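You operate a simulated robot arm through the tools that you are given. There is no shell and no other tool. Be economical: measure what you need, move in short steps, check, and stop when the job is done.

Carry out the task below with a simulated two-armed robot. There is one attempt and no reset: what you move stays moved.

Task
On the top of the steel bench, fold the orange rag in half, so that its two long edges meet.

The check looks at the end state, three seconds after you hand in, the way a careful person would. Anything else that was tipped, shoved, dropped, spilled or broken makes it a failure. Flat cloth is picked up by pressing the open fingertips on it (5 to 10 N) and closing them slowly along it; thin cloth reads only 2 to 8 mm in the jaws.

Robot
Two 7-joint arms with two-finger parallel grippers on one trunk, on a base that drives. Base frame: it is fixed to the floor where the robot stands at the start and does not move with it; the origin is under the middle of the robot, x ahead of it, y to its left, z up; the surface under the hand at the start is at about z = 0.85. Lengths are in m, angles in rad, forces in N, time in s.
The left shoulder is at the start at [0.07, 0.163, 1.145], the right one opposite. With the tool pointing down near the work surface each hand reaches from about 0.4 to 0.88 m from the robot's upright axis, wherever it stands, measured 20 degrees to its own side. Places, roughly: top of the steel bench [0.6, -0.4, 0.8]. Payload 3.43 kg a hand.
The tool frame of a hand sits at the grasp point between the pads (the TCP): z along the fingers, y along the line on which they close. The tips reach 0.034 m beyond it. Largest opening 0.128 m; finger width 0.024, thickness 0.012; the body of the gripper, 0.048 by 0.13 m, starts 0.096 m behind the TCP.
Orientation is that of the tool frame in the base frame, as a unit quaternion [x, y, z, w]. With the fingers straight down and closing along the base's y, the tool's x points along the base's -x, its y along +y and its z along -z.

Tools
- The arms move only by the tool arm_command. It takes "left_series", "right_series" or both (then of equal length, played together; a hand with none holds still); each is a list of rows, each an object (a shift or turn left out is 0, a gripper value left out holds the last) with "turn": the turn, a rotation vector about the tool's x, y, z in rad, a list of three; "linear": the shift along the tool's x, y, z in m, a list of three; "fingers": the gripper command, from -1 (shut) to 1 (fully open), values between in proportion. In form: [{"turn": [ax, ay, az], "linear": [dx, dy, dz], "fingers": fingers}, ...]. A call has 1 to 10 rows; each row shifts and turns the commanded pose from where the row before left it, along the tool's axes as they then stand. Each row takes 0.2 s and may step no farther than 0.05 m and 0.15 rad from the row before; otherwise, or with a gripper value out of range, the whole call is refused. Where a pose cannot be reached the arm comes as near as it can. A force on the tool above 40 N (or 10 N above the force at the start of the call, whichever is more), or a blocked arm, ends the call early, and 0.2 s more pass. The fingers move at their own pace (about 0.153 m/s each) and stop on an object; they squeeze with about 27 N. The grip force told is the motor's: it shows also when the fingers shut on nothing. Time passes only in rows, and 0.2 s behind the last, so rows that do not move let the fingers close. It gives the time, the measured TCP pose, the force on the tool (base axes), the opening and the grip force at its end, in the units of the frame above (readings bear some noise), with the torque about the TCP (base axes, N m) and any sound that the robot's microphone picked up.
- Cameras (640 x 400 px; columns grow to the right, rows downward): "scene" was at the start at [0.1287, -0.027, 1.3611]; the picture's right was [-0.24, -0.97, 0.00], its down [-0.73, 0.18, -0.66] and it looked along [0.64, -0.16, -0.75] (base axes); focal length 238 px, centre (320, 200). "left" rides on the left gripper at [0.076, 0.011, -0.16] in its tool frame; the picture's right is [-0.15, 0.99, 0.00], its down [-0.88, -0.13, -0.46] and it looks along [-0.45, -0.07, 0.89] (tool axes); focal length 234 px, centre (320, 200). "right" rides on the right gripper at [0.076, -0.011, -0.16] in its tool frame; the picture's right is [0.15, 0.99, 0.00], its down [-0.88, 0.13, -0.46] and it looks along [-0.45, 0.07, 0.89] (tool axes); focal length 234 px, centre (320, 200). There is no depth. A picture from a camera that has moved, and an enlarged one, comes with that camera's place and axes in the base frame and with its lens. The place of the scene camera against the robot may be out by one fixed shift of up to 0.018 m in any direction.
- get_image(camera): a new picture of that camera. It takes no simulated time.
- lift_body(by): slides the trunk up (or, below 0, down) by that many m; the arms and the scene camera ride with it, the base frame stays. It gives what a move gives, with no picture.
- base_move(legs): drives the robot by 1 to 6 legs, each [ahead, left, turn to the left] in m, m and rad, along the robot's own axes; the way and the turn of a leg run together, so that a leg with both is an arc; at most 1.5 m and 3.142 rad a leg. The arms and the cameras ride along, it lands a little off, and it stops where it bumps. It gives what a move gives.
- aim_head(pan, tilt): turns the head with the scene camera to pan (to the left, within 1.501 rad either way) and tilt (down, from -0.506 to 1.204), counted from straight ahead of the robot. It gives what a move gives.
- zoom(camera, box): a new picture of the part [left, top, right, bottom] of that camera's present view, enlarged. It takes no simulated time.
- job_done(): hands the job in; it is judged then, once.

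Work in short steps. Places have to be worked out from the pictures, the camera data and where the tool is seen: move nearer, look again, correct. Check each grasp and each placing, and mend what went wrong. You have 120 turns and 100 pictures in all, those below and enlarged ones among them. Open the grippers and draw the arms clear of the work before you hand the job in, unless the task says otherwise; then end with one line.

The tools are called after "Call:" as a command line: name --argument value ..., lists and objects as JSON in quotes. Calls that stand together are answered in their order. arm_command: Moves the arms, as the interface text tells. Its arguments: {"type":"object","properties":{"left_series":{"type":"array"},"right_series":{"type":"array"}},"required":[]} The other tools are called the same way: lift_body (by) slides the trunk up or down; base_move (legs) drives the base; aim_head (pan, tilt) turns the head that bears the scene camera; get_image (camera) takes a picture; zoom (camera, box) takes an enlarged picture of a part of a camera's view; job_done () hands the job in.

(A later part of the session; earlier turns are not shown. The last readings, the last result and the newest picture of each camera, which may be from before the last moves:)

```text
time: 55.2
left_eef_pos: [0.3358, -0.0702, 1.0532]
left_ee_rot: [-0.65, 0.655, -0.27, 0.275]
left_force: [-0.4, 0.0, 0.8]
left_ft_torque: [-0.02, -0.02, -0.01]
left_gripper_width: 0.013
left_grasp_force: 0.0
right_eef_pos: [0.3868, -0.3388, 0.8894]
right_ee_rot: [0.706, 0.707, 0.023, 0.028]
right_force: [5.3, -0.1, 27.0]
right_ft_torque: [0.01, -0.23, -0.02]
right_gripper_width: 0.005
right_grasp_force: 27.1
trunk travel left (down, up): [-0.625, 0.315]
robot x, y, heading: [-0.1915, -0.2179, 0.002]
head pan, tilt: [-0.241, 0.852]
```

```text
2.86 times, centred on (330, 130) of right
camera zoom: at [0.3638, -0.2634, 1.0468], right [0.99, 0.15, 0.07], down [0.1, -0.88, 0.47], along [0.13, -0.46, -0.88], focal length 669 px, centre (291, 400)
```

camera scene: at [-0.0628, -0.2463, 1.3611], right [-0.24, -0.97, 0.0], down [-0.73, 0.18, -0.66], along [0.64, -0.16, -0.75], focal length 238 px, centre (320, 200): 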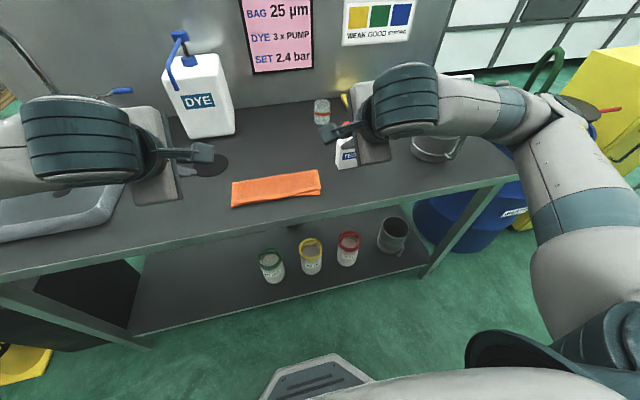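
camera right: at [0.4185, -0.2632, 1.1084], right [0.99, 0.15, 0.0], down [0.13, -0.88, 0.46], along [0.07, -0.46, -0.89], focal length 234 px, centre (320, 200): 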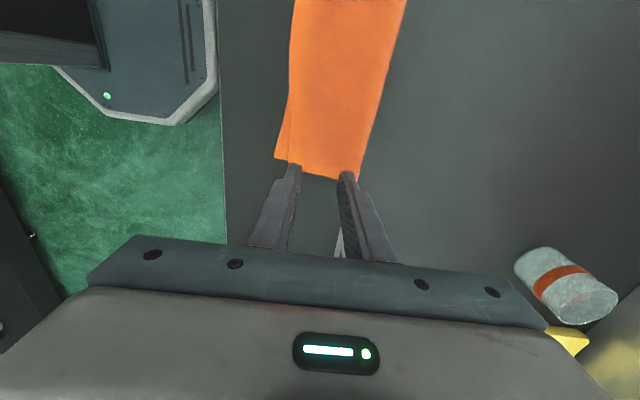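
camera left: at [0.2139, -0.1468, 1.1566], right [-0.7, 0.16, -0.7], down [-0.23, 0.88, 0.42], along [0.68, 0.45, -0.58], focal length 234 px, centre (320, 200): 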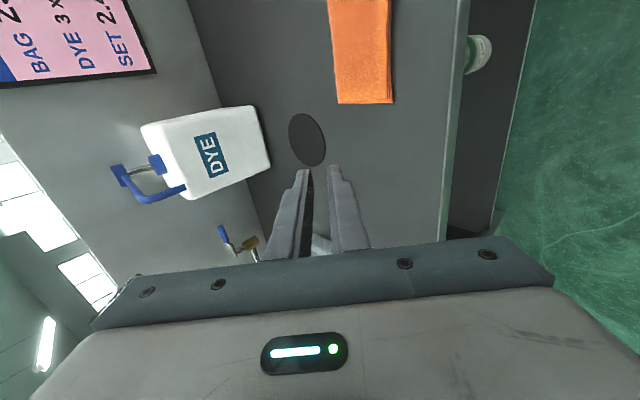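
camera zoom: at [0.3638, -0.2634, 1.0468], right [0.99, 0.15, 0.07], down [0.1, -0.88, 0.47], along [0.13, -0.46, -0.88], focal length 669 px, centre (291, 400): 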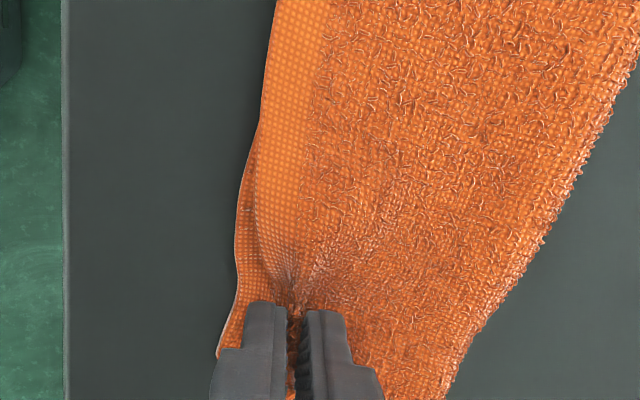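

Looks like the top edge went into the jaws (5 mm) with the bottom outside. I lift to verify.

Call:
arm_command --right_series '[{"linear": [0, 0, -0.01]}, {"linear": [0, 0, -0.012]}]'

Call:
zoom --camera "right" --box '[230, 60, 430, 200]'

Call:
zoom --camera "scene" --box '[220, 150, 340, 215]'

```text
time: 55.8
left_eef_pos: [0.336, -0.069, 1.0532]
left_ee_rot: [-0.649, 0.656, -0.27, 0.274]
left_force: [0.1, 0.1, 0.2]
left_ft_torque: [-0.03, -0.01, 0.0]
left_gripper_width: 0.0126
left_grasp_force: 0.0
right_eef_pos: [0.3844, -0.3417, 0.9082]
right_ee_rot: [0.706, 0.708, 0.021, 0.027]
right_force: [0.4, -0.5, -1.1]
right_ft_torque: [0.0, 0.01, -0.01]
right_gripper_width: 0.0039
right_grasp_force: 27.0
trunk travel left (down, up): [-0.625, 0.315]
robot x, y, heading: [-0.19, -0.2155, -0.0]
head pan, tilt: [-0.241, 0.852]
```

```text
2.86 times, centred on (330, 130) of right
camera zoom: at [0.3627, -0.2636, 1.0667], right [0.99, 0.15, 0.07], down [0.1, -0.88, 0.47], along [0.13, -0.46, -0.88], focal length 669 px, centre (291, 400)
```

zoom: 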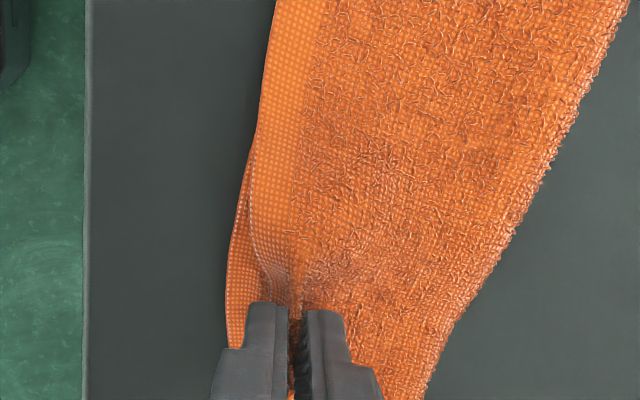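

```text
5.33 times, centred on (280, 182) of scene
camera zoom: at [-0.0629, -0.2462, 1.361], right [-0.24, -0.97, 0.0], down [-0.73, 0.18, -0.66], along [0.64, -0.16, -0.75], focal length 1272 px, centre (533, 293)
```

zoom: 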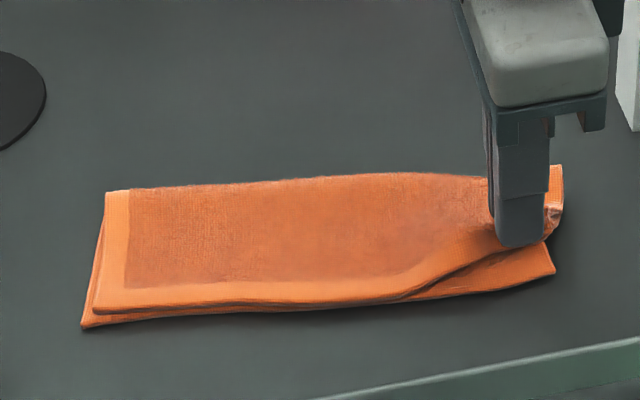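

Only the top layer is raised and the bottom stays on the bench. I tilt as before, carry the edge about 15 mm further towards the bottom edge, and lay it down.

Call:
arm_command --right_series '[{"turn": [-0.146, 0, 0]}, {"turn": [-0.146, 0, 0]}, {"turn": [-0.146, 0, 0]}, {"turn": [-0.146, 0, 0]}, {"turn": [-0.146, 0, 0]}, {"linear": [0.003, -0.0183, -0.006]}, {"linear": [0.002, -0.0183, -0.006]}, {}]'

Call:
get_image --camera "right"

```text
time: 57.6
left_eef_pos: [0.3365, -0.0705, 1.052]
left_ee_rot: [-0.65, 0.656, -0.27, 0.273]
left_force: [-0.4, -0.5, -0.2]
left_ft_torque: [0.01, 0.02, 0.0]
left_gripper_width: 0.0128
left_grasp_force: 0.0
right_eef_pos: [0.3501, -0.3346, 0.8905]
right_ee_rot: [0.649, 0.653, 0.275, 0.277]
right_force: [0.0, 0.6, -0.7]
right_ft_torque: [0.01, 0.02, -0.03]
right_gripper_width: 0.0036
right_grasp_force: 27.3
trunk travel left (down, up): [-0.625, 0.315]
robot x, y, heading: [-0.1893, -0.2164, -0.002]
head pan, tilt: [-0.241, 0.852]
```

```text
29 pictures are left
camera right: at [0.2276, -0.2596, 0.9935], right [0.69, 0.15, 0.71], down [-0.23, -0.88, 0.42], along [0.69, -0.45, -0.57], focal length 234 px, centre (320, 200)
```

right: 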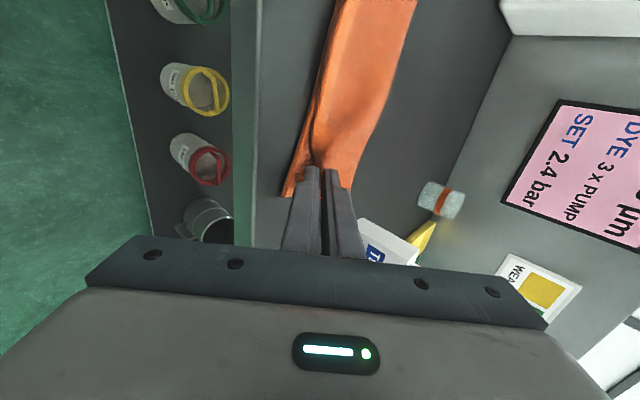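

The whole right end slid along with the taut top layer, so the fold has to be rolled rather than pulled. I raise the edge high above the fold line first and re-measure.

Call:
arm_command --right_series '[{"linear": [0, 0.032, -0.0101]}, {"linear": [0, 0.0268, 0.0074]}, {"linear": [0, 0.0268, 0.0074]}, {}]'

Call:
get_image --camera "right"

Call:
zoom --camera "scene" --box '[200, 120, 360, 220]'

```text
time: 58.6
left_eef_pos: [0.3357, -0.0696, 1.0538]
left_ee_rot: [-0.65, 0.656, -0.27, 0.275]
left_force: [-0.1, 0.3, 0.3]
left_ft_torque: [0.01, 0.0, 0.0]
left_gripper_width: 0.0127
left_grasp_force: 0.1
right_eef_pos: [0.4149, -0.3359, 0.9507]
right_ee_rot: [0.649, 0.654, 0.274, 0.276]
right_force: [-0.7, -1.2, -0.5]
right_ft_torque: [0.0, 0.09, 0.02]
right_gripper_width: 0.0035
right_grasp_force: 26.7
trunk travel left (down, up): [-0.625, 0.315]
robot x, y, heading: [-0.1901, -0.2226, -0.006]
head pan, tilt: [-0.241, 0.852]
```

```text
28 pictures are left
camera right: at [0.293, -0.2603, 1.0529], right [0.69, 0.15, 0.71], down [-0.23, -0.88, 0.42], along [0.69, -0.45, -0.57], focal length 234 px, centre (320, 200)
```

right: 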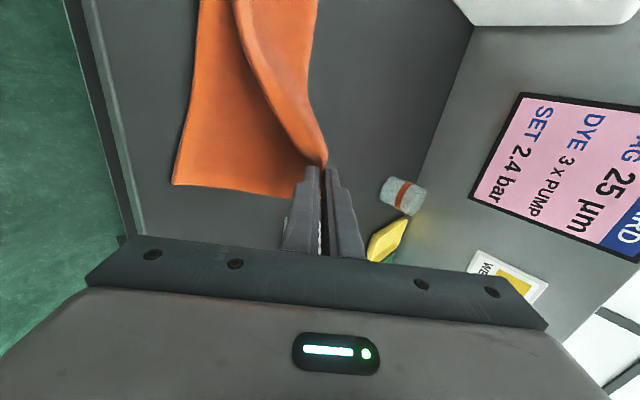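

```text
4.00 times, centred on (280, 170) of scene
camera zoom: at [-0.0623, -0.2466, 1.3611], right [-0.24, -0.97, 0.0], down [-0.73, 0.18, -0.66], along [0.64, -0.16, -0.75], focal length 954 px, centre (480, 320)
```

zoom: 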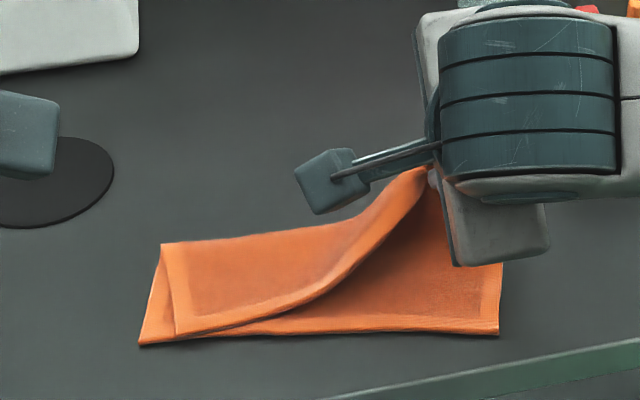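

The jaws hold only the top layer and the fold has rolled open at the right end. The bottom corner is at x≈0.345, so I lay the edge back over in an arc onto it.

Call:
arm_command --right_series '[{"linear": [0, -0.0337, -0.0202]}, {"linear": [0, -0.0367, -0.002]}, {"linear": [0, -0.0311, 0.0052]}, {}]'

Call:
get_image --camera "right"

```text
time: 59.6
left_eef_pos: [0.3357, -0.0707, 1.0533]
left_ee_rot: [-0.65, 0.655, -0.27, 0.274]
left_force: [0.3, -0.4, 0.4]
left_ft_torque: [0.02, 0.02, 0.01]
left_gripper_width: 0.0127
left_grasp_force: 0.1
right_eef_pos: [0.3334, -0.3355, 0.8882]
right_ee_rot: [0.649, 0.653, 0.274, 0.277]
right_force: [-0.7, -0.3, 1.2]
right_ft_torque: [0.03, 0.09, 0.0]
right_gripper_width: 0.0038
right_grasp_force: 27.0
trunk travel left (down, up): [-0.625, 0.315]
robot x, y, heading: [-0.1912, -0.2188, -0.002]
head pan, tilt: [-0.241, 0.852]
```

```text
26 pictures are left
camera right: at [0.2107, -0.2598, 0.9916], right [0.69, 0.15, 0.71], down [-0.23, -0.88, 0.42], along [0.69, -0.45, -0.57], focal length 234 px, centre (320, 200)
```

right: 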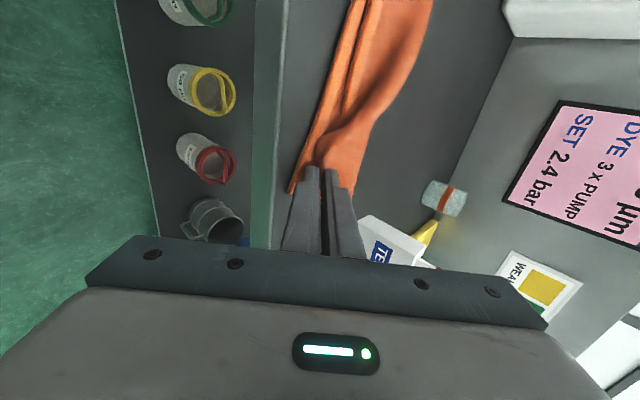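

Near the target; I nudge 6 mm further and release with a gentle withdrawal along the finger axis.

Call:
arm_command --right_series '[{"linear": [0, -0.0042, -0.0043]}, {"fingers": -0.9}, {"fingers": -0.8}, {}, {"linear": [0, 0, -0.008]}, {"linear": [0, 0, -0.01]}, {"linear": [-0.01, 0.01, -0.015]}, {"linear": [-0.03, 0.025, -0.02]}, {"linear": [-0.03, 0.025, -0.02]}]'

Call:
zoom --camera "right" --box '[200, 0, 400, 160]'

Call:
zoom --camera "scene" --box '[210, 140, 350, 225]'

```text
time: 61.6
left_eef_pos: [0.3355, -0.0712, 1.0532]
left_ee_rot: [-0.65, 0.656, -0.27, 0.275]
left_force: [0.4, -1.2, 0.7]
left_ft_torque: [0.04, 0.01, 0.0]
left_gripper_width: 0.0125
left_grasp_force: 0.1
right_eef_pos: [0.3527, -0.3911, 0.9768]
right_ee_rot: [0.649, 0.654, 0.273, 0.277]
right_force: [-0.4, -0.7, -0.2]
right_ft_torque: [0.01, 0.01, 0.0]
right_gripper_width: 0.0131
right_grasp_force: 0.1
right hand out of reach, approached as far as the arm can: row 6, 7, 8, 9
trunk travel left (down, up): [-0.625, 0.315]
robot x, y, heading: [-0.1909, -0.2175, -0.004]
head pan, tilt: [-0.241, 0.852]
```

```text
2.50 times, centred on (300, 80) of right
camera zoom: at [0.2299, -0.3158, 1.0791], right [0.69, 0.15, 0.71], down [-0.23, -0.88, 0.42], along [0.69, -0.45, -0.57], focal length 585 px, centre (370, 500)
```

zoom: 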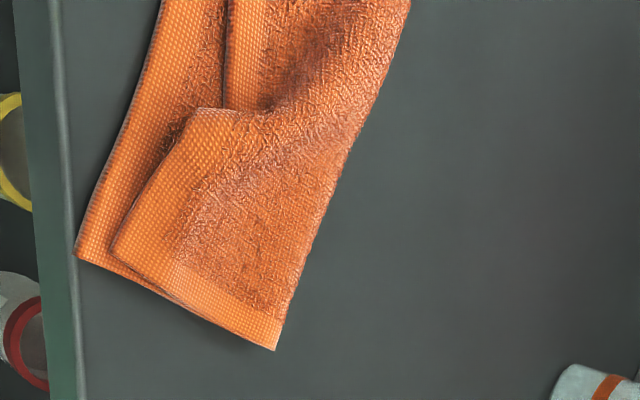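

```text
4.57 times, centred on (280, 182) of scene
camera zoom: at [-0.0629, -0.2472, 1.3611], right [-0.24, -0.97, 0.0], down [-0.73, 0.18, -0.66], along [0.64, -0.16, -0.75], focal length 1090 px, centre (503, 280)
```

zoom: 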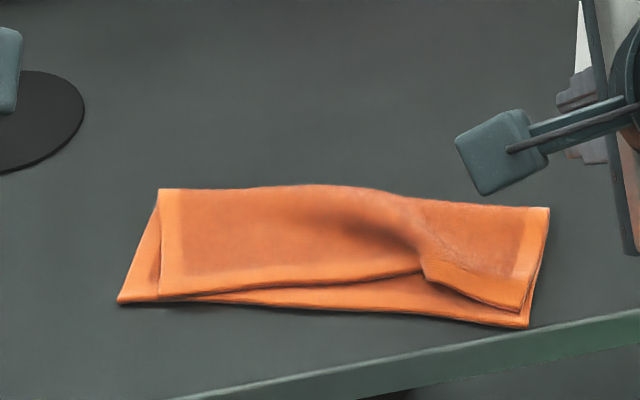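

That left a kink, with the rag slightly rotated. A clean redo is best: I'll take the top edge in the middle with the right hand, lift it and unfold the rag flat, then refold with both hands. First I position at y≈−0.275, where 25 mm of bottom strip is exposed.

Call:
arm_command --right_series '[{"turn": [0.146, 0, 0], "fingers": -0.59}, {"turn": [0.146, 0, 0]}, {"turn": [0.146, 0, 0]}, {"turn": [0.146, 0, 0]}, {"turn": [0.146, 0, 0]}, {"linear": [0.0387, 0.0078, 0.023]}, {"linear": [0.0387, 0.0078, 0.023]}, {"linear": [0.0387, 0.0078, 0.023]}, {}]' --left_series '[{"linear": [-0.03, 0, 0]}, {"linear": [-0.03, 0, 0]}, {}, {}, {}, {}, {}, {}, {}]'

Call:
zoom --camera "right" --box '[230, 60, 430, 200]'

```text
time: 63.6
left_eef_pos: [0.3466, -0.013, 1.0568]
left_ee_rot: [-0.649, 0.657, -0.27, 0.274]
left_force: [-0.1, -0.1, 0.5]
left_ft_torque: [0.03, -0.01, 0.02]
left_gripper_width: 0.0127
left_grasp_force: 0.0
left hand out of reach, approached as far as the arm can: row 1, 2
right_eef_pos: [0.3797, -0.2759, 0.9077]
right_ee_rot: [0.706, 0.707, 0.022, 0.027]
right_force: [0.2, -1.0, 0.4]
right_ft_torque: [0.02, 0.01, 0.01]
right_gripper_width: 0.0262
right_grasp_force: 0.0
trunk travel left (down, up): [-0.625, 0.315]
robot x, y, heading: [-0.1927, -0.2204, -0.002]
head pan, tilt: [-0.241, 0.852]
```

```text
2.86 times, centred on (330, 130) of right
camera zoom: at [0.3575, -0.1995, 1.0657], right [0.99, 0.15, 0.07], down [0.1, -0.88, 0.47], along [0.13, -0.46, -0.88], focal length 669 px, centre (291, 400)
```

zoom: 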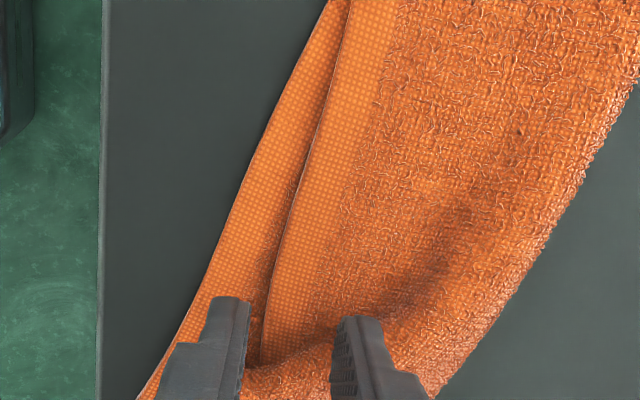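

Well placed; the top edge is just inside the near finger. I shift 10 mm away from the kink, then descend, press and close with the near finger static.

Call:
arm_command --right_series '[{"linear": [0.01, 0.003, 0.014]}, {"linear": [0, 0, 0.004]}, {"linear": [0, 0, 0.0025]}, {"linear": [0, -0.002, 0], "fingers": -0.66}, {"linear": [0, -0.002, 0], "fingers": -0.73}, {"linear": [0, -0.002, 0], "fingers": -0.8}, {"linear": [0, -0.002, 0], "fingers": -0.87}, {"linear": [0, -0.002, 0], "fingers": -0.94}, {"fingers": -1}, {"fingers": -1}]'

Call:
arm_command --right_series '[{"linear": [0, 0.003, -0.015]}, {"linear": [0, 0.005, -0.015]}]'

Call:
zoom --camera "scene" --box '[200, 120, 360, 220]'

```text
time: 65.8
left_eef_pos: [0.3453, -0.0129, 1.0567]
left_ee_rot: [-0.649, 0.656, -0.271, 0.274]
left_force: [-0.2, -0.4, 0.2]
left_ft_torque: [0.01, 0.01, 0.0]
left_gripper_width: 0.0127
left_grasp_force: 0.0
right_eef_pos: [0.3737, -0.2649, 0.8897]
right_ee_rot: [0.706, 0.707, 0.023, 0.029]
right_force: [7.8, 1.6, 37.2]
right_ft_torque: [-0.27, -0.52, 0.07]
right_gripper_width: 0.0055
right_grasp_force: 27.0
trunk travel left (down, up): [-0.625, 0.315]
robot x, y, heading: [-0.1888, -0.2206, 0.001]
head pan, tilt: [-0.241, 0.852]
```

```text
time: 66.4
left_eef_pos: [0.3468, -0.0122, 1.0561]
left_ee_rot: [-0.65, 0.656, -0.27, 0.274]
left_force: [-0.2, 0.6, 0.2]
left_ft_torque: [0.01, -0.02, -0.03]
left_gripper_width: 0.0125
left_grasp_force: 0.1
right_eef_pos: [0.3809, -0.2656, 0.9169]
right_ee_rot: [0.705, 0.708, 0.021, 0.027]
right_force: [0.6, 0.2, 0.7]
right_ft_torque: [0.02, -0.02, -0.01]
right_gripper_width: 0.0038
right_grasp_force: 26.7
trunk travel left (down, up): [-0.625, 0.315]
robot x, y, heading: [-0.1908, -0.2191, -0.003]
head pan, tilt: [-0.241, 0.852]
```

```text
4.00 times, centred on (280, 170) of scene
camera zoom: at [-0.0631, -0.2463, 1.3609], right [-0.24, -0.97, 0.0], down [-0.73, 0.18, -0.66], along [0.64, -0.16, -0.75], focal length 954 px, centre (480, 320)
```

zoom: 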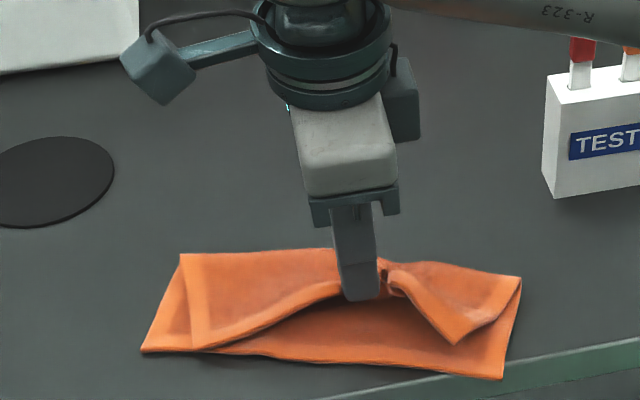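

Only the top layer is held. I lift it and carry it over to the far side, pulling the rag slightly away from the bench front too.

Call:
arm_command --right_series '[{"linear": [0, 0.01, -0.035]}, {"linear": [0, 0.03, -0.025]}, {"linear": [0, 0.04, -0.005]}, {"linear": [0, 0.04, 0.01]}, {"linear": [0, 0.035, 0.03]}, {"linear": [0, 0.03, 0.028]}]'

Call:
zoom --camera "scene" --box '[200, 100, 360, 220]'

```text
time: 67.8
left_eef_pos: [0.3495, -0.0107, 1.0558]
left_ee_rot: [-0.649, 0.657, -0.269, 0.273]
left_force: [0.3, 0.5, 0.4]
left_ft_torque: [-0.01, 0.0, -0.01]
left_gripper_width: 0.0131
left_grasp_force: 0.0
right_eef_pos: [0.5664, -0.2641, 0.9269]
right_ee_rot: [0.705, 0.708, 0.022, 0.028]
right_force: [-0.5, -0.5, -0.4]
right_ft_torque: [-0.01, 0.05, -0.03]
right_gripper_width: 0.0037
right_grasp_force: 27.5
trunk travel left (down, up): [-0.625, 0.315]
robot x, y, heading: [-0.1917, -0.2165, -0.001]
head pan, tilt: [-0.241, 0.852]
```

```text
3.33 times, centred on (280, 160) of scene
camera zoom: at [-0.0613, -0.2457, 1.3611], right [-0.24, -0.97, 0.0], down [-0.73, 0.18, -0.66], along [0.64, -0.16, -0.75], focal length 795 px, centre (453, 333)
```

zoom: 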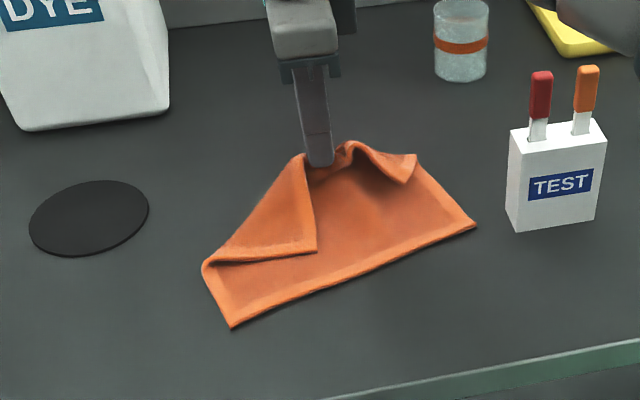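

The rag slid well clear of the bench front and rotated; the left part of the flap is still folded. I set this edge down, release, and look.

Call:
arm_command --right_series '[{"linear": [0, 0, 0.02]}, {"linear": [0, 0, 0.014]}, {"fingers": -0.8}, {"fingers": -0.6}, {"fingers": -0.3}, {"linear": [0, 0, -0.02]}, {"linear": [0, 0, -0.04]}, {"linear": [-0.03, 0, -0.03]}, {"linear": [-0.04, 0, 0]}, {"linear": [-0.04, 0, 0]}]'

Call:
zoom --camera "scene" --box '[200, 100, 360, 220]'

```text
time: 70.0
left_eef_pos: [0.3474, -0.0125, 1.057]
left_ee_rot: [-0.65, 0.656, -0.268, 0.275]
left_force: [0.1, -0.1, 0.1]
left_ft_torque: [-0.03, 0.03, 0.03]
left_gripper_width: 0.013
left_grasp_force: 0.1
right_eef_pos: [0.5614, -0.3738, 0.9855]
right_ee_rot: [0.706, 0.708, 0.022, 0.027]
right_force: [-0.1, -0.2, 0.4]
right_ft_torque: [0.02, -0.02, 0.01]
right_gripper_width: 0.0446
right_grasp_force: 0.1
trunk travel left (down, up): [-0.625, 0.315]
robot x, y, heading: [-0.1913, -0.2193, -0.001]
head pan, tilt: [-0.241, 0.852]
```

```text
3.33 times, centred on (280, 160) of scene
camera zoom: at [-0.0626, -0.2481, 1.3612], right [-0.24, -0.97, 0.0], down [-0.73, 0.18, -0.66], along [0.64, -0.16, -0.75], focal length 795 px, centre (453, 333)
```

zoom: 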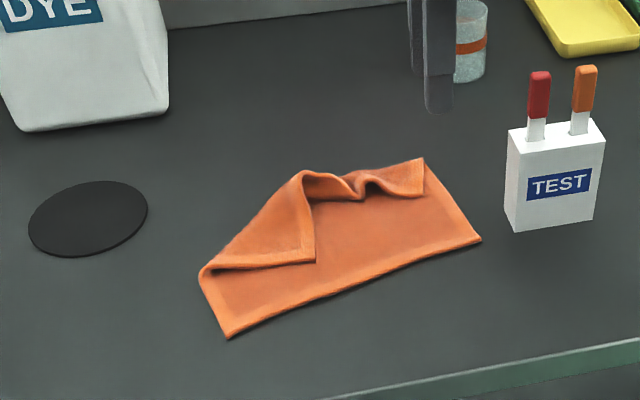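

Nothing else was disturbed. The far-left corner lies folded at about (0.463, −0.238), so I'll unfold it with the left hand. First I raise the right hand away and level the left.

Call:
arm_command --left_series '[{"turn": [-0.146, 0, 0], "fingers": -0.59}, {"turn": [-0.146, 0, 0]}, {"turn": [-0.146, 0, 0]}, {"turn": [-0.146, 0, 0]}, {"turn": [-0.146, 0, 0]}, {}]' --right_series '[{"linear": [0, -0.02, -0.04]}, {"linear": [0, -0.03, -0.04]}, {"linear": [-0.02, -0.04, -0.02]}, {"linear": [-0.03, -0.03, 0]}, {}, {}]'

Call:
arm_command --left_series '[{"linear": [0.035, -0.0192, 0.0259]}, {"linear": [0.035, -0.0192, 0.0259]}, {"linear": [0.035, -0.0192, 0.0259]}, {"linear": [0.035, -0.0192, 0.0259]}, {"linear": [0.035, -0.0192, 0.0259]}, {"linear": [0.035, -0.0192, 0.0259]}, {}]'

Call:
zoom --camera "left" --box '[200, 40, 440, 220]'

```text
time: 71.4
left_eef_pos: [0.3477, -0.0135, 1.0559]
left_ee_rot: [-0.704, 0.709, -0.018, 0.024]
left_force: [-0.1, -1.4, 1.1]
left_ft_torque: [-0.01, 0.0, 0.04]
left_gripper_width: 0.026
left_grasp_force: 0.0
right_eef_pos: [0.4342, -0.4247, 1.0791]
right_ee_rot: [0.706, 0.707, 0.022, 0.028]
right_force: [-1.2, 0.2, 0.0]
right_ft_torque: [-0.02, -0.02, 0.0]
right_gripper_width: 0.0448
right_grasp_force: 0.0
trunk travel left (down, up): [-0.625, 0.315]
robot x, y, heading: [-0.1896, -0.2218, -0.002]
head pan, tilt: [-0.241, 0.852]
```

```text
time: 73.0
left_eef_pos: [0.47, -0.2212, 0.9053]
left_ee_rot: [-0.704, 0.709, -0.018, 0.024]
left_force: [-0.5, 0.6, 0.5]
left_ft_torque: [-0.02, 0.0, -0.02]
left_gripper_width: 0.026
left_grasp_force: 0.1
right_eef_pos: [0.4345, -0.4225, 1.0773]
right_ee_rot: [0.705, 0.708, 0.022, 0.028]
right_force: [-0.4, 0.4, 0.0]
right_ft_torque: [-0.05, 0.0, -0.04]
right_gripper_width: 0.0448
right_grasp_force: 0.0
trunk travel left (down, up): [-0.625, 0.315]
robot x, y, heading: [-0.1881, -0.2146, -0.006]
head pan, tilt: [-0.241, 0.852]
```

```text
2.22 times, centred on (320, 130) of left
camera zoom: at [0.4488, -0.301, 1.0633], right [-0.99, 0.15, -0.06], down [0.11, 0.88, 0.47], along [0.12, 0.46, -0.88], focal length 520 px, centre (320, 356)
```

zoom: 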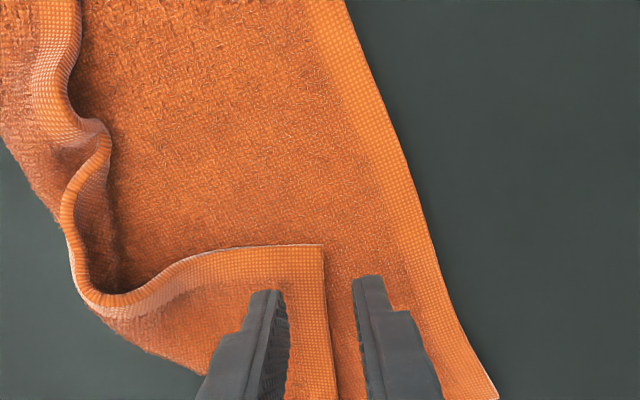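

View is good: the far finger is over the flap and the near finger on the base layer by the flap edge. I descend and close with the near finger nearly static, then lift.

Call:
arm_command --left_series '[{"linear": [0, -0.005, 0.01]}, {"linear": [0, 0, 0.004]}, {"linear": [0, 0, 0.002]}, {"linear": [0, 0.002, 0], "fingers": -0.66}, {"linear": [0, 0.002, 0], "fingers": -0.73}, {"linear": [0, 0.002, 0], "fingers": -0.8}, {"linear": [0, 0.002, 0], "fingers": -0.87}, {"linear": [0, 0.002, 0], "fingers": -0.94}, {"fingers": -1}, {"fingers": -1}]'

Call:
arm_command --left_series '[{"linear": [0, 0, -0.015]}, {"linear": [-0.005, -0.01, -0.025]}]'

Call:
zoom --camera "left" --box '[200, 20, 440, 200]'

```text
time: 75.2
left_eef_pos: [0.4671, -0.2209, 0.8909]
left_ee_rot: [-0.705, 0.709, -0.018, 0.024]
left_force: [0.2, 0.6, 4.2]
left_ft_torque: [0.02, -0.07, 0.02]
left_gripper_width: 0.0071
left_grasp_force: 26.7
right_eef_pos: [0.4347, -0.4242, 1.0772]
right_ee_rot: [0.705, 0.708, 0.023, 0.026]
right_force: [0.5, -0.6, -0.3]
right_ft_torque: [-0.01, 0.01, 0.02]
right_gripper_width: 0.0446
right_grasp_force: 0.0
trunk travel left (down, up): [-0.625, 0.315]
robot x, y, heading: [-0.1937, -0.2186, -0.005]
head pan, tilt: [-0.241, 0.852]
```

```text
time: 75.8
left_eef_pos: [0.4741, -0.2178, 0.9304]
left_ee_rot: [-0.704, 0.709, -0.018, 0.024]
left_force: [0.1, -0.1, 0.0]
left_ft_torque: [-0.01, -0.03, -0.03]
left_gripper_width: 0.007
left_grasp_force: 26.8
right_eef_pos: [0.4342, -0.4242, 1.0785]
right_ee_rot: [0.706, 0.707, 0.022, 0.027]
right_force: [-0.7, 0.9, -0.6]
right_ft_torque: [-0.01, 0.0, -0.01]
right_gripper_width: 0.0451
right_grasp_force: 0.0
trunk travel left (down, up): [-0.625, 0.315]
robot x, y, heading: [-0.1901, -0.2208, 0.003]
head pan, tilt: [-0.241, 0.852]
```

```text
2.22 times, centred on (320, 110) of left
camera zoom: at [0.4524, -0.2956, 1.0879], right [-0.99, 0.15, -0.06], down [0.11, 0.88, 0.47], along [0.12, 0.46, -0.88], focal length 520 px, centre (320, 400)
```

zoom: 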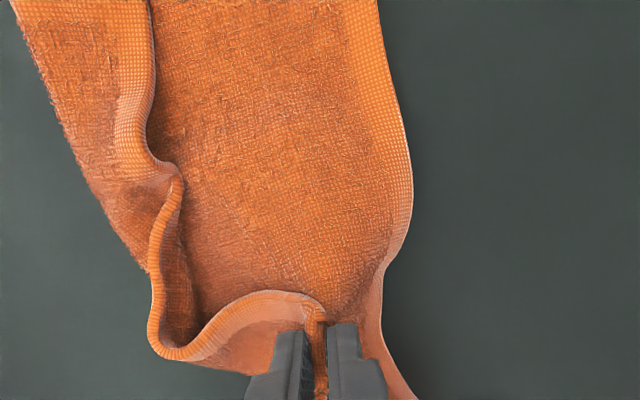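

Both layers were caught (7 mm), because the press was light and there was a gap. I lower, reopen, and re-inspect before trying again with the near finger against the flap edge.

Call:
arm_command --left_series '[{"linear": [0, 0.005, 0.025]}, {"linear": [0, 0, 0.013]}, {"fingers": -0.8}, {"fingers": -0.59}, {"linear": [0, 0, -0.02]}, {}]'

Call:
zoom --camera "left" --box '[200, 40, 440, 220]'

```text
time: 77.2
left_eef_pos: [0.4713, -0.2185, 0.9132]
left_ee_rot: [-0.705, 0.709, -0.018, 0.023]
left_force: [0.7, 0.9, -0.6]
left_ft_torque: [0.01, 0.01, 0.01]
left_gripper_width: 0.026
left_grasp_force: 0.0
right_eef_pos: [0.4361, -0.4243, 1.0785]
right_ee_rot: [0.705, 0.708, 0.021, 0.027]
right_force: [0.3, 0.4, 0.4]
right_ft_torque: [0.0, 0.01, -0.05]
right_gripper_width: 0.0449
right_grasp_force: 0.0
trunk travel left (down, up): [-0.625, 0.315]
robot x, y, heading: [-0.1887, -0.2182, -0.006]
head pan, tilt: [-0.241, 0.852]
```

```text
2.22 times, centred on (320, 130) of left
camera zoom: at [0.4489, -0.2963, 1.0702], right [-0.99, 0.15, -0.06], down [0.11, 0.88, 0.47], along [0.12, 0.46, -0.88], focal length 520 px, centre (320, 356)
```

zoom: 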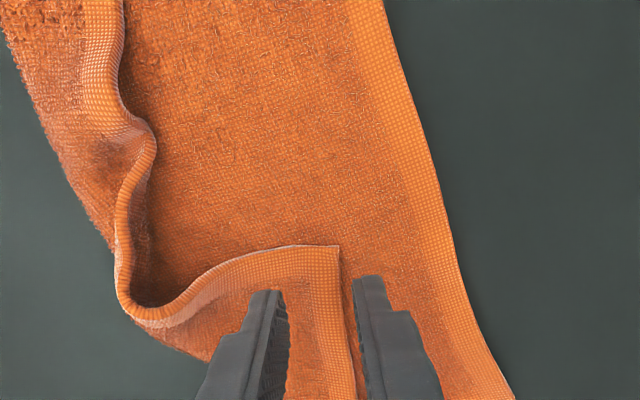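

The flap edge now sits within about 4 mm of the near finger. I descend with firmer pressure (~10 N) and close again.

Call:
arm_command --left_series '[{"linear": [0, -0.003, 0.018]}, {"linear": [0, 0, 0.004]}, {"linear": [0, 0, 0.004]}, {"linear": [0, 0.002, 0], "fingers": -0.66}, {"linear": [0, 0.002, 0], "fingers": -0.73}, {"linear": [0, 0.002, 0], "fingers": -0.8}, {"linear": [0, 0.002, 0], "fingers": -0.87}, {"linear": [0, 0.002, 0], "fingers": -0.94}, {"fingers": -1}, {"fingers": -1}]'

Call:
arm_command --left_series '[{"linear": [0, 0, -0.015]}, {"linear": [-0.005, -0.01, -0.025]}]'

Call:
zoom --camera "left" --box '[200, 20, 440, 200]'

```text
time: 79.4
left_eef_pos: [0.4621, -0.2164, 0.8882]
left_ee_rot: [-0.705, 0.709, -0.021, 0.026]
left_force: [6.4, 0.7, 28.5]
left_ft_torque: [-0.1, -0.38, -0.04]
left_gripper_width: 0.007
left_grasp_force: 26.8
right_eef_pos: [0.4328, -0.4232, 1.0796]
right_ee_rot: [0.705, 0.708, 0.023, 0.028]
right_force: [0.8, -0.4, -0.3]
right_ft_torque: [-0.01, 0.02, -0.07]
right_gripper_width: 0.0449
right_grasp_force: 0.0
trunk travel left (down, up): [-0.625, 0.315]
robot x, y, heading: [-0.192, -0.2182, 0.002]
head pan, tilt: [-0.241, 0.852]
```

```text
time: 80.0
left_eef_pos: [0.47, -0.2108, 0.9261]
left_ee_rot: [-0.704, 0.71, -0.017, 0.024]
left_force: [-0.4, 0.5, 0.8]
left_ft_torque: [0.02, -0.02, 0.0]
left_gripper_width: 0.0063
left_grasp_force: 26.8
right_eef_pos: [0.4335, -0.4233, 1.0799]
right_ee_rot: [0.706, 0.708, 0.023, 0.027]
right_force: [-0.3, -0.2, 0.1]
right_ft_torque: [0.03, -0.04, -0.01]
right_gripper_width: 0.0445
right_grasp_force: 0.2
trunk travel left (down, up): [-0.625, 0.315]
robot x, y, heading: [-0.1881, -0.2226, 0.001]
head pan, tilt: [-0.241, 0.852]
```

```text
2.22 times, centred on (320, 110) of left
camera zoom: at [0.4487, -0.2898, 1.0839], right [-0.99, 0.15, -0.06], down [0.11, 0.87, 0.47], along [0.12, 0.46, -0.88], focal length 520 px, centre (320, 400)
```

zoom: 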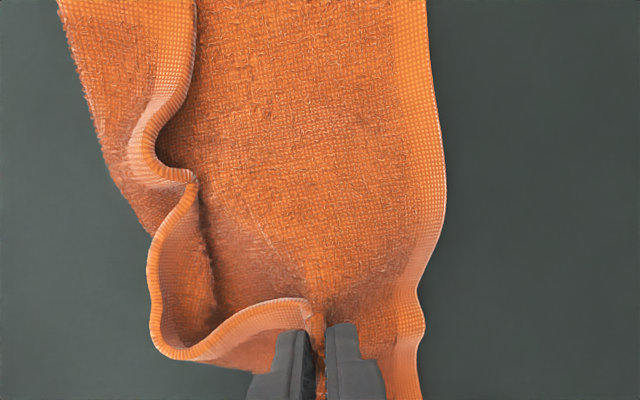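

Still both layers. Instead, I'll use the fact that the wavy far edge stands up like a ribbon near (0.555, −0.235): straddle it without pressing, and pinch only that. I release here and move over it.

Call:
arm_command --left_series '[{"linear": [0.005, 0.008, 0.025]}, {"linear": [0, 0, 0.011]}, {"fingers": -0.7}, {"fingers": -0.3}, {"linear": [0, 0, -0.025]}, {"linear": [0, 0, -0.015]}, {"linear": [0.005, -0.045, 0]}, {"linear": [0.005, -0.043, 0]}, {}]'

Call:
zoom --camera "left" --box '[180, 20, 460, 230]'

```text
time: 82.0
left_eef_pos: [0.5519, -0.2246, 0.9352]
left_ee_rot: [-0.704, 0.709, -0.019, 0.024]
left_force: [-0.3, 0.0, -0.1]
left_ft_torque: [-0.04, 0.0, 0.0]
left_gripper_width: 0.045
left_grasp_force: 0.0
right_eef_pos: [0.4357, -0.4237, 1.0793]
right_ee_rot: [0.705, 0.708, 0.021, 0.028]
right_force: [0.4, 0.2, -0.7]
right_ft_torque: [0.0, 0.0, 0.02]
right_gripper_width: 0.0446
right_grasp_force: 0.0
trunk travel left (down, up): [-0.625, 0.315]
robot x, y, heading: [-0.1877, -0.2198, 0.001]
head pan, tilt: [-0.241, 0.852]
```

```text
1.90 times, centred on (320, 125) of left
camera zoom: at [0.5299, -0.3031, 1.0929], right [-0.99, 0.15, -0.06], down [0.11, 0.88, 0.47], along [0.12, 0.46, -0.88], focal length 446 px, centre (320, 343)
```

zoom: 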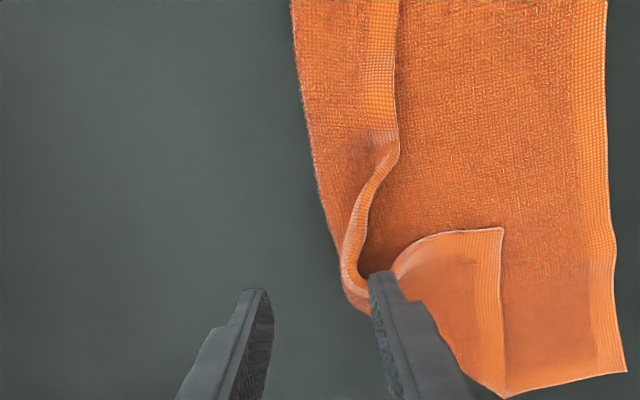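

The folded-over strip makes layer-selective pinching here hopeless. Better: pinch the near edge, which is a single layer, with both hands, lift the rag so the flap falls open, and lay it flat again. The near edge runs from (0.381, −0.136) to (0.43, −0.375), so I move both hands there.

Call:
arm_command --left_series '[{"turn": [-0.07, 0, 0], "linear": [0, 0, -0.01], "fingers": -0.22}, {"linear": [-0.0175, 0.0445, 0]}, {"linear": [-0.0175, 0.0445, 0]}, {"linear": [-0.0175, 0.0445, 0]}, {"linear": [-0.0175, 0.0445, 0]}, {"linear": [0, 0, 0.025]}, {"linear": [0, 0, 0.02]}]' --right_series '[{"turn": [0.07, 0, 0], "fingers": -0.22}, {"linear": [0.016, -0.005, 0.037]}, {"linear": [0.016, -0.005, 0.037]}, {"linear": [0.016, -0.005, 0.037]}, {"linear": [0.016, -0.005, 0.037]}, {"linear": [0, 0, 0.025]}, {}]'

Call:
get_image --camera "left"

Call:
get_image --camera "right"

```text
time: 83.6
left_eef_pos: [0.3732, -0.1542, 0.9018]
left_ee_rot: [-0.705, 0.709, 0.007, -0.001]
left_force: [-0.2, -0.2, 0.5]
left_ft_torque: [-0.02, 0.01, -0.03]
left_gripper_width: 0.0497
left_grasp_force: 0.0
right_eef_pos: [0.4131, -0.36, 0.9039]
right_ee_rot: [0.706, 0.709, -0.003, 0.003]
right_force: [0.6, 0.2, 0.2]
right_ft_torque: [-0.03, 0.01, -0.01]
right_gripper_width: 0.0503
right_grasp_force: 0.0
trunk travel left (down, up): [-0.625, 0.315]
robot x, y, heading: [-0.1933, -0.2196, -0.001]
head pan, tilt: [-0.241, 0.852]
```

```text
14 pictures are left
camera left: at [0.3629, -0.2333, 1.0614], right [-0.99, 0.15, 0.01], down [0.14, 0.88, 0.46], along [0.06, 0.46, -0.89], focal length 234 px, centre (320, 200)
```

left: 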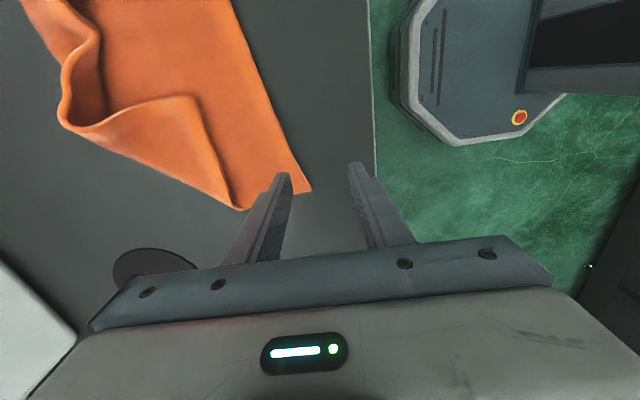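

```text
13 pictures are left
camera right: at [0.4021, -0.2836, 1.0624], right [0.99, 0.15, 0.0], down [0.13, -0.88, 0.46], along [0.07, -0.46, -0.89], focal length 234 px, centre (320, 200)
```

right: 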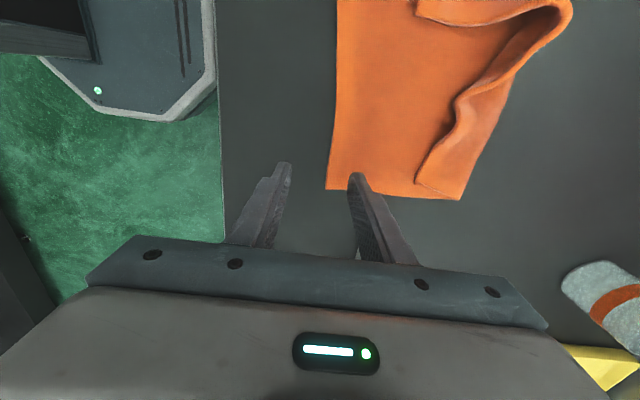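

Near-edge corners confirmed at (0.385, −0.137) and (0.424, −0.378). Small corrections, then descend and close both.

Call:
arm_command --left_series '[{"linear": [0, -0.004, 0.008]}, {"linear": [0, 0, 0.005]}, {"linear": [0, 0, 0.003]}, {"linear": [0, 0, 0.001], "fingers": -0.34}, {"fingers": -0.5}, {"fingers": -0.65}, {"fingers": -0.8}, {"fingers": -0.9}, {"fingers": -1}, {"fingers": -1}]' --right_series '[{"linear": [0, -0.003, 0.01]}, {"linear": [0, 0, 0.005]}, {"linear": [0, 0, 0.003]}, {"linear": [0, 0, 0.001], "fingers": -0.34}, {"fingers": -0.5}, {"fingers": -0.65}, {"fingers": -0.8}, {"fingers": -0.9}, {"fingers": -1}, {"fingers": -1}]'

```text
time: 85.8
left_eef_pos: [0.3753, -0.156, 0.8865]
left_ee_rot: [-0.705, 0.709, 0.006, 0.0]
left_force: [1.4, -0.7, 7.4]
left_ft_torque: [-0.05, -0.13, 0.01]
left_gripper_width: 0.0023
left_grasp_force: 26.9
right_eef_pos: [0.4088, -0.3602, 0.8875]
right_ee_rot: [0.706, 0.708, -0.001, 0.004]
right_force: [2.2, -0.8, 32.0]
right_ft_torque: [-0.04, -0.35, 0.01]
right_gripper_width: 0.0033
right_grasp_force: 26.7
trunk travel left (down, up): [-0.625, 0.315]
robot x, y, heading: [-0.1917, -0.2209, -0.002]
head pan, tilt: [-0.241, 0.852]
```

Both single-layer pinches hold (2.3 and 3.3 mm). I lift the whole rag about 0.2 m while moving forward and squaring it up.

Call:
arm_command --left_series '[{"linear": [0, 0, -0.02]}, {"linear": [0, -0.01, -0.02]}, {"linear": [0, -0.02, -0.02]}, {"linear": [0, -0.02, -0.02]}, {"linear": [0, -0.025, -0.02]}, {"linear": [0, -0.025, -0.02]}, {"linear": [0, -0.025, -0.02]}, {"linear": [0, -0.02, -0.02]}, {"linear": [0, -0.02, -0.02]}, {"linear": [0, -0.02, -0.02]}]' --right_series '[{"linear": [0, 0, -0.02]}, {"linear": [0, 0.005, -0.02]}, {"linear": [0, 0.015, -0.02]}, {"linear": [0, 0.015, -0.02]}, {"linear": [0, 0.02, -0.02]}, {"linear": [0, 0.02, -0.02]}, {"linear": [0, 0.02, -0.02]}, {"linear": [0, 0.018, -0.02]}, {"linear": [0, 0.019, -0.02]}, {"linear": [0, 0.019, -0.02]}]'

Call:
get_image --camera "scene"

```text
time: 88.0
left_eef_pos: [0.5657, -0.1594, 1.0846]
left_ee_rot: [-0.705, 0.709, 0.006, -0.001]
left_force: [-2.1, 15.8, 2.7]
left_ft_torque: [-2.93, -0.26, -0.22]
left_gripper_width: 0.0025
left_grasp_force: 27.2
right_eef_pos: [0.5649, -0.3624, 1.0831]
right_ee_rot: [0.707, 0.708, -0.002, 0.003]
right_force: [1.6, -15.5, -3.1]
right_ft_torque: [2.43, 0.24, -0.08]
right_gripper_width: 0.0025
right_grasp_force: 27.3
trunk travel left (down, up): [-0.625, 0.315]
robot x, y, heading: [-0.1917, -0.2156, -0.004]
head pan, tilt: [-0.241, 0.852]
```

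```text
12 pictures are left
camera scene: at [-0.0621, -0.2471, 1.361], right [-0.24, -0.97, 0.0], down [-0.73, 0.18, -0.66], along [0.64, -0.16, -0.75], focal length 238 px, centre (320, 200)
```

scene: 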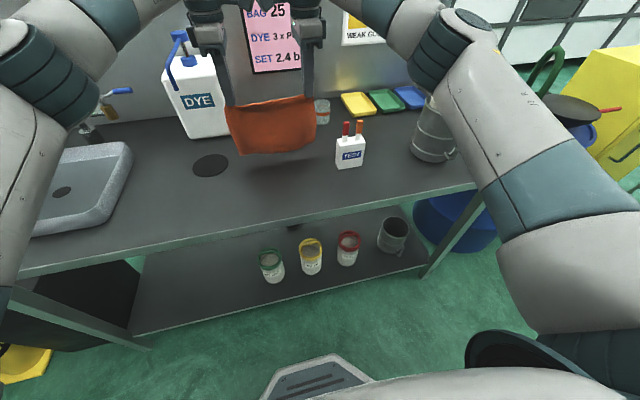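

The flap has fallen open and the rag hangs straight, but the wrist cameras press on each other slightly. I spread the hands a touch, then lay the rag down with the far edge first and sweep back towards me.

Call:
arm_command --left_series '[{"linear": [-0.003, 0, 0.03]}, {"linear": [0, 0.034, 0.006]}, {"linear": [0, 0.036, 0.011]}, {"linear": [0, 0.032, 0.02]}, {"linear": [0, 0.0245, 0.024]}, {"linear": [0, 0.0195, 0.029]}, {"linear": [0, 0.013, 0.0315]}, {"linear": [0, 0.006, 0.0305]}, {"linear": [0, 0.008, 0.009]}]' --right_series '[{"linear": [-0.003, 0, 0.03]}, {"linear": [0, -0.034, 0.006]}, {"linear": [0, -0.036, 0.011]}, {"linear": [0, -0.032, 0.02]}, {"linear": [0, -0.0245, 0.024]}, {"linear": [0, -0.0195, 0.029]}, {"linear": [0, -0.013, 0.0315]}, {"linear": [0, -0.006, 0.0305]}, {"linear": [0, -0.008, 0.009]}]'

Call:
get_image --camera "scene"

```text
time: 90.0
left_eef_pos: [0.3894, -0.154, 0.8926]
left_ee_rot: [-0.706, 0.708, 0.005, 0.0]
left_force: [0.3, -0.5, 0.9]
left_ft_torque: [-0.04, -0.03, 0.01]
left_gripper_width: 0.0022
left_grasp_force: 27.1
right_eef_pos: [0.3902, -0.3632, 0.8928]
right_ee_rot: [0.706, 0.708, -0.002, 0.003]
right_force: [0.4, 0.2, 1.8]
right_ft_torque: [0.01, 0.02, 0.03]
right_gripper_width: 0.0025
right_grasp_force: 27.0
trunk travel left (down, up): [-0.625, 0.315]
robot x, y, heading: [-0.1921, -0.2223, -0.01]
head pan, tilt: [-0.241, 0.852]
```

```text
11 pictures are left
camera scene: at [-0.063, -0.2464, 1.3614], right [-0.24, -0.97, 0.0], down [-0.73, 0.18, -0.66], along [0.64, -0.16, -0.75], focal length 238 px, centre (320, 200)
```

scene: 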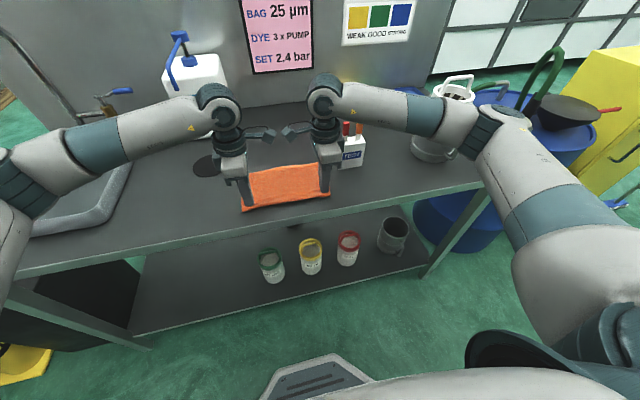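

The rag is laid out flat and square again. Release, rise, and measure its corners.

Call:
arm_command --left_series '[{"linear": [0, 0, 0.004]}, {"fingers": -0.85}, {"fingers": -0.6}, {"fingers": -0.22}, {"linear": [0, 0, -0.02]}, {"linear": [0, 0, -0.04]}, {"linear": [0, -0.04, -0.03]}, {"linear": [0, -0.04, 0]}, {"linear": [0, -0.04, 0]}]' --right_series '[{"linear": [0, 0, 0.004]}, {"fingers": -0.85}, {"fingers": -0.6}, {"fingers": -0.22}, {"linear": [0, 0, -0.02]}, {"linear": [0, 0, -0.04]}, {"linear": [0, 0.04, -0.03]}, {"linear": [0, 0.04, 0]}, {"linear": [0, 0.04, 0]}]'

Call:
get_image --camera "left"

Call:
get_image --camera "right"

```text
time: 92.0
left_eef_pos: [0.5087, -0.1548, 0.9779]
left_ee_rot: [-0.704, 0.71, 0.007, -0.001]
left_force: [0.1, 0.0, 0.0]
left_ft_torque: [-0.03, 0.0, 0.02]
left_gripper_width: 0.05
left_grasp_force: 0.0
right_eef_pos: [0.5116, -0.3626, 0.9792]
right_ee_rot: [0.706, 0.708, -0.003, 0.002]
right_force: [-0.3, 0.7, -0.5]
right_ft_torque: [0.02, 0.03, -0.02]
right_gripper_width: 0.0498
right_grasp_force: 0.1
trunk travel left (down, up): [-0.625, 0.315]
robot x, y, heading: [-0.1914, -0.2191, -0.002]
head pan, tilt: [-0.241, 0.852]
```

```text
10 pictures are left
camera left: at [0.4988, -0.2321, 1.1368], right [-0.99, 0.15, 0.01], down [0.14, 0.88, 0.46], along [0.06, 0.46, -0.89], focal length 234 px, centre (320, 200)
```

left: 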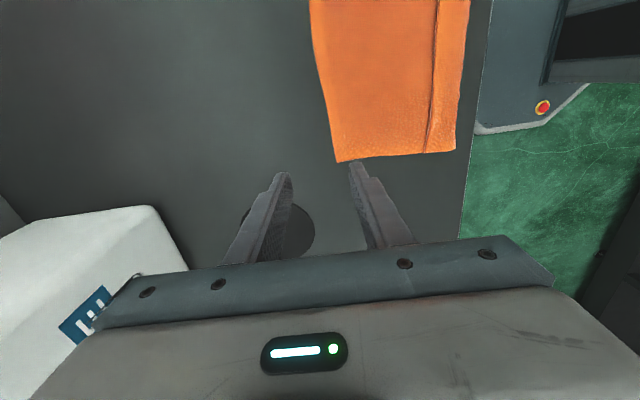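

```text
9 pictures are left
camera right: at [0.4994, -0.2866, 1.1387], right [0.99, 0.15, 0.0], down [0.13, -0.88, 0.46], along [0.07, -0.46, -0.89], focal length 234 px, centre (320, 200)
```

right: 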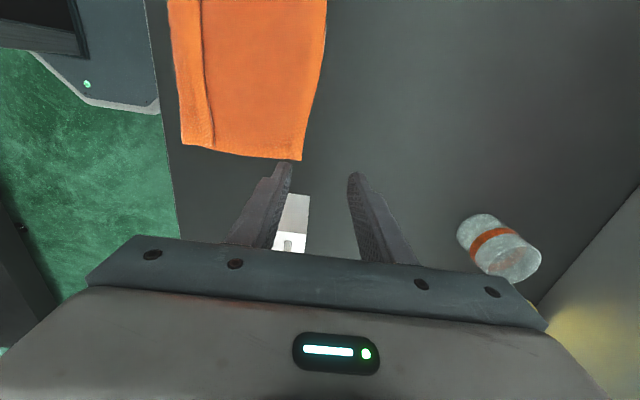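

The rag is flat, but the near ~34 mm flipped over on itself (crease at x≈0.341). The far edge (x≈0.49) is a clean single layer. I'll pinch it with both hands, lift so that flap falls open, then lay down and fold in one continuous motion.

Call:
arm_command --left_series '[{"linear": [-0.002, 0.0075, 0.03]}, {"linear": [0, 0, 0.03]}, {"linear": [0, 0, 0.02]}, {"linear": [0, 0, 0.007]}, {"linear": [0, 0, 0.004]}, {}]' --right_series '[{"linear": [-0.002, -0.0085, 0.03]}, {"linear": [0, 0, 0.03]}, {"linear": [0, 0, 0.02]}, {"linear": [0, 0, 0.008]}, {"linear": [0, 0, 0.004]}, {}]'

Call:
arm_command --left_series '[{"linear": [0, 0, 0.002], "fingers": -0.34}, {"fingers": -0.46}, {"fingers": -0.58}, {"fingers": -0.7}, {"fingers": -0.8}, {"fingers": -0.9}, {"fingers": -1}, {"fingers": -1}]' --right_series '[{"linear": [0, 0, 0.002], "fingers": -0.34}, {"fingers": -0.46}, {"fingers": -0.58}, {"fingers": -0.7}, {"fingers": -0.8}, {"fingers": -0.9}, {"fingers": -1}, {"fingers": -1}]'

```text
time: 93.4
left_eef_pos: [0.5012, -0.1525, 0.8874]
left_ee_rot: [-0.705, 0.709, 0.006, 0.0]
left_force: [0.8, -0.1, 1.7]
left_ft_torque: [-0.04, 0.04, -0.01]
left_gripper_width: 0.0497
left_grasp_force: 0.0
right_eef_pos: [0.4999, -0.3644, 0.8873]
right_ee_rot: [0.706, 0.708, -0.002, 0.002]
right_force: [1.1, 0.8, 2.2]
right_ft_torque: [0.03, 0.07, 0.0]
right_gripper_width: 0.0497
right_grasp_force: 0.0
trunk travel left (down, up): [-0.625, 0.315]
robot x, y, heading: [-0.1894, -0.2184, 0.001]
head pan, tilt: [-0.241, 0.852]
```

```text
time: 95.2
left_eef_pos: [0.4991, -0.1515, 0.8862]
left_ee_rot: [-0.704, 0.71, 0.005, 0.0]
left_force: [0.7, -2.4, 8.3]
left_ft_torque: [-0.09, -0.02, -0.03]
left_gripper_width: 0.0027
left_grasp_force: 26.8
right_eef_pos: [0.5, -0.3663, 0.8864]
right_ee_rot: [0.706, 0.708, -0.001, 0.003]
right_force: [-0.9, 1.3, 15.9]
right_ft_torque: [0.05, 0.07, 0.03]
right_gripper_width: 0.0033
right_grasp_force: 27.0
trunk travel left (down, up): [-0.625, 0.315]
robot x, y, heading: [-0.1931, -0.2163, -0.006]
head pan, tilt: [-0.241, 0.852]
```

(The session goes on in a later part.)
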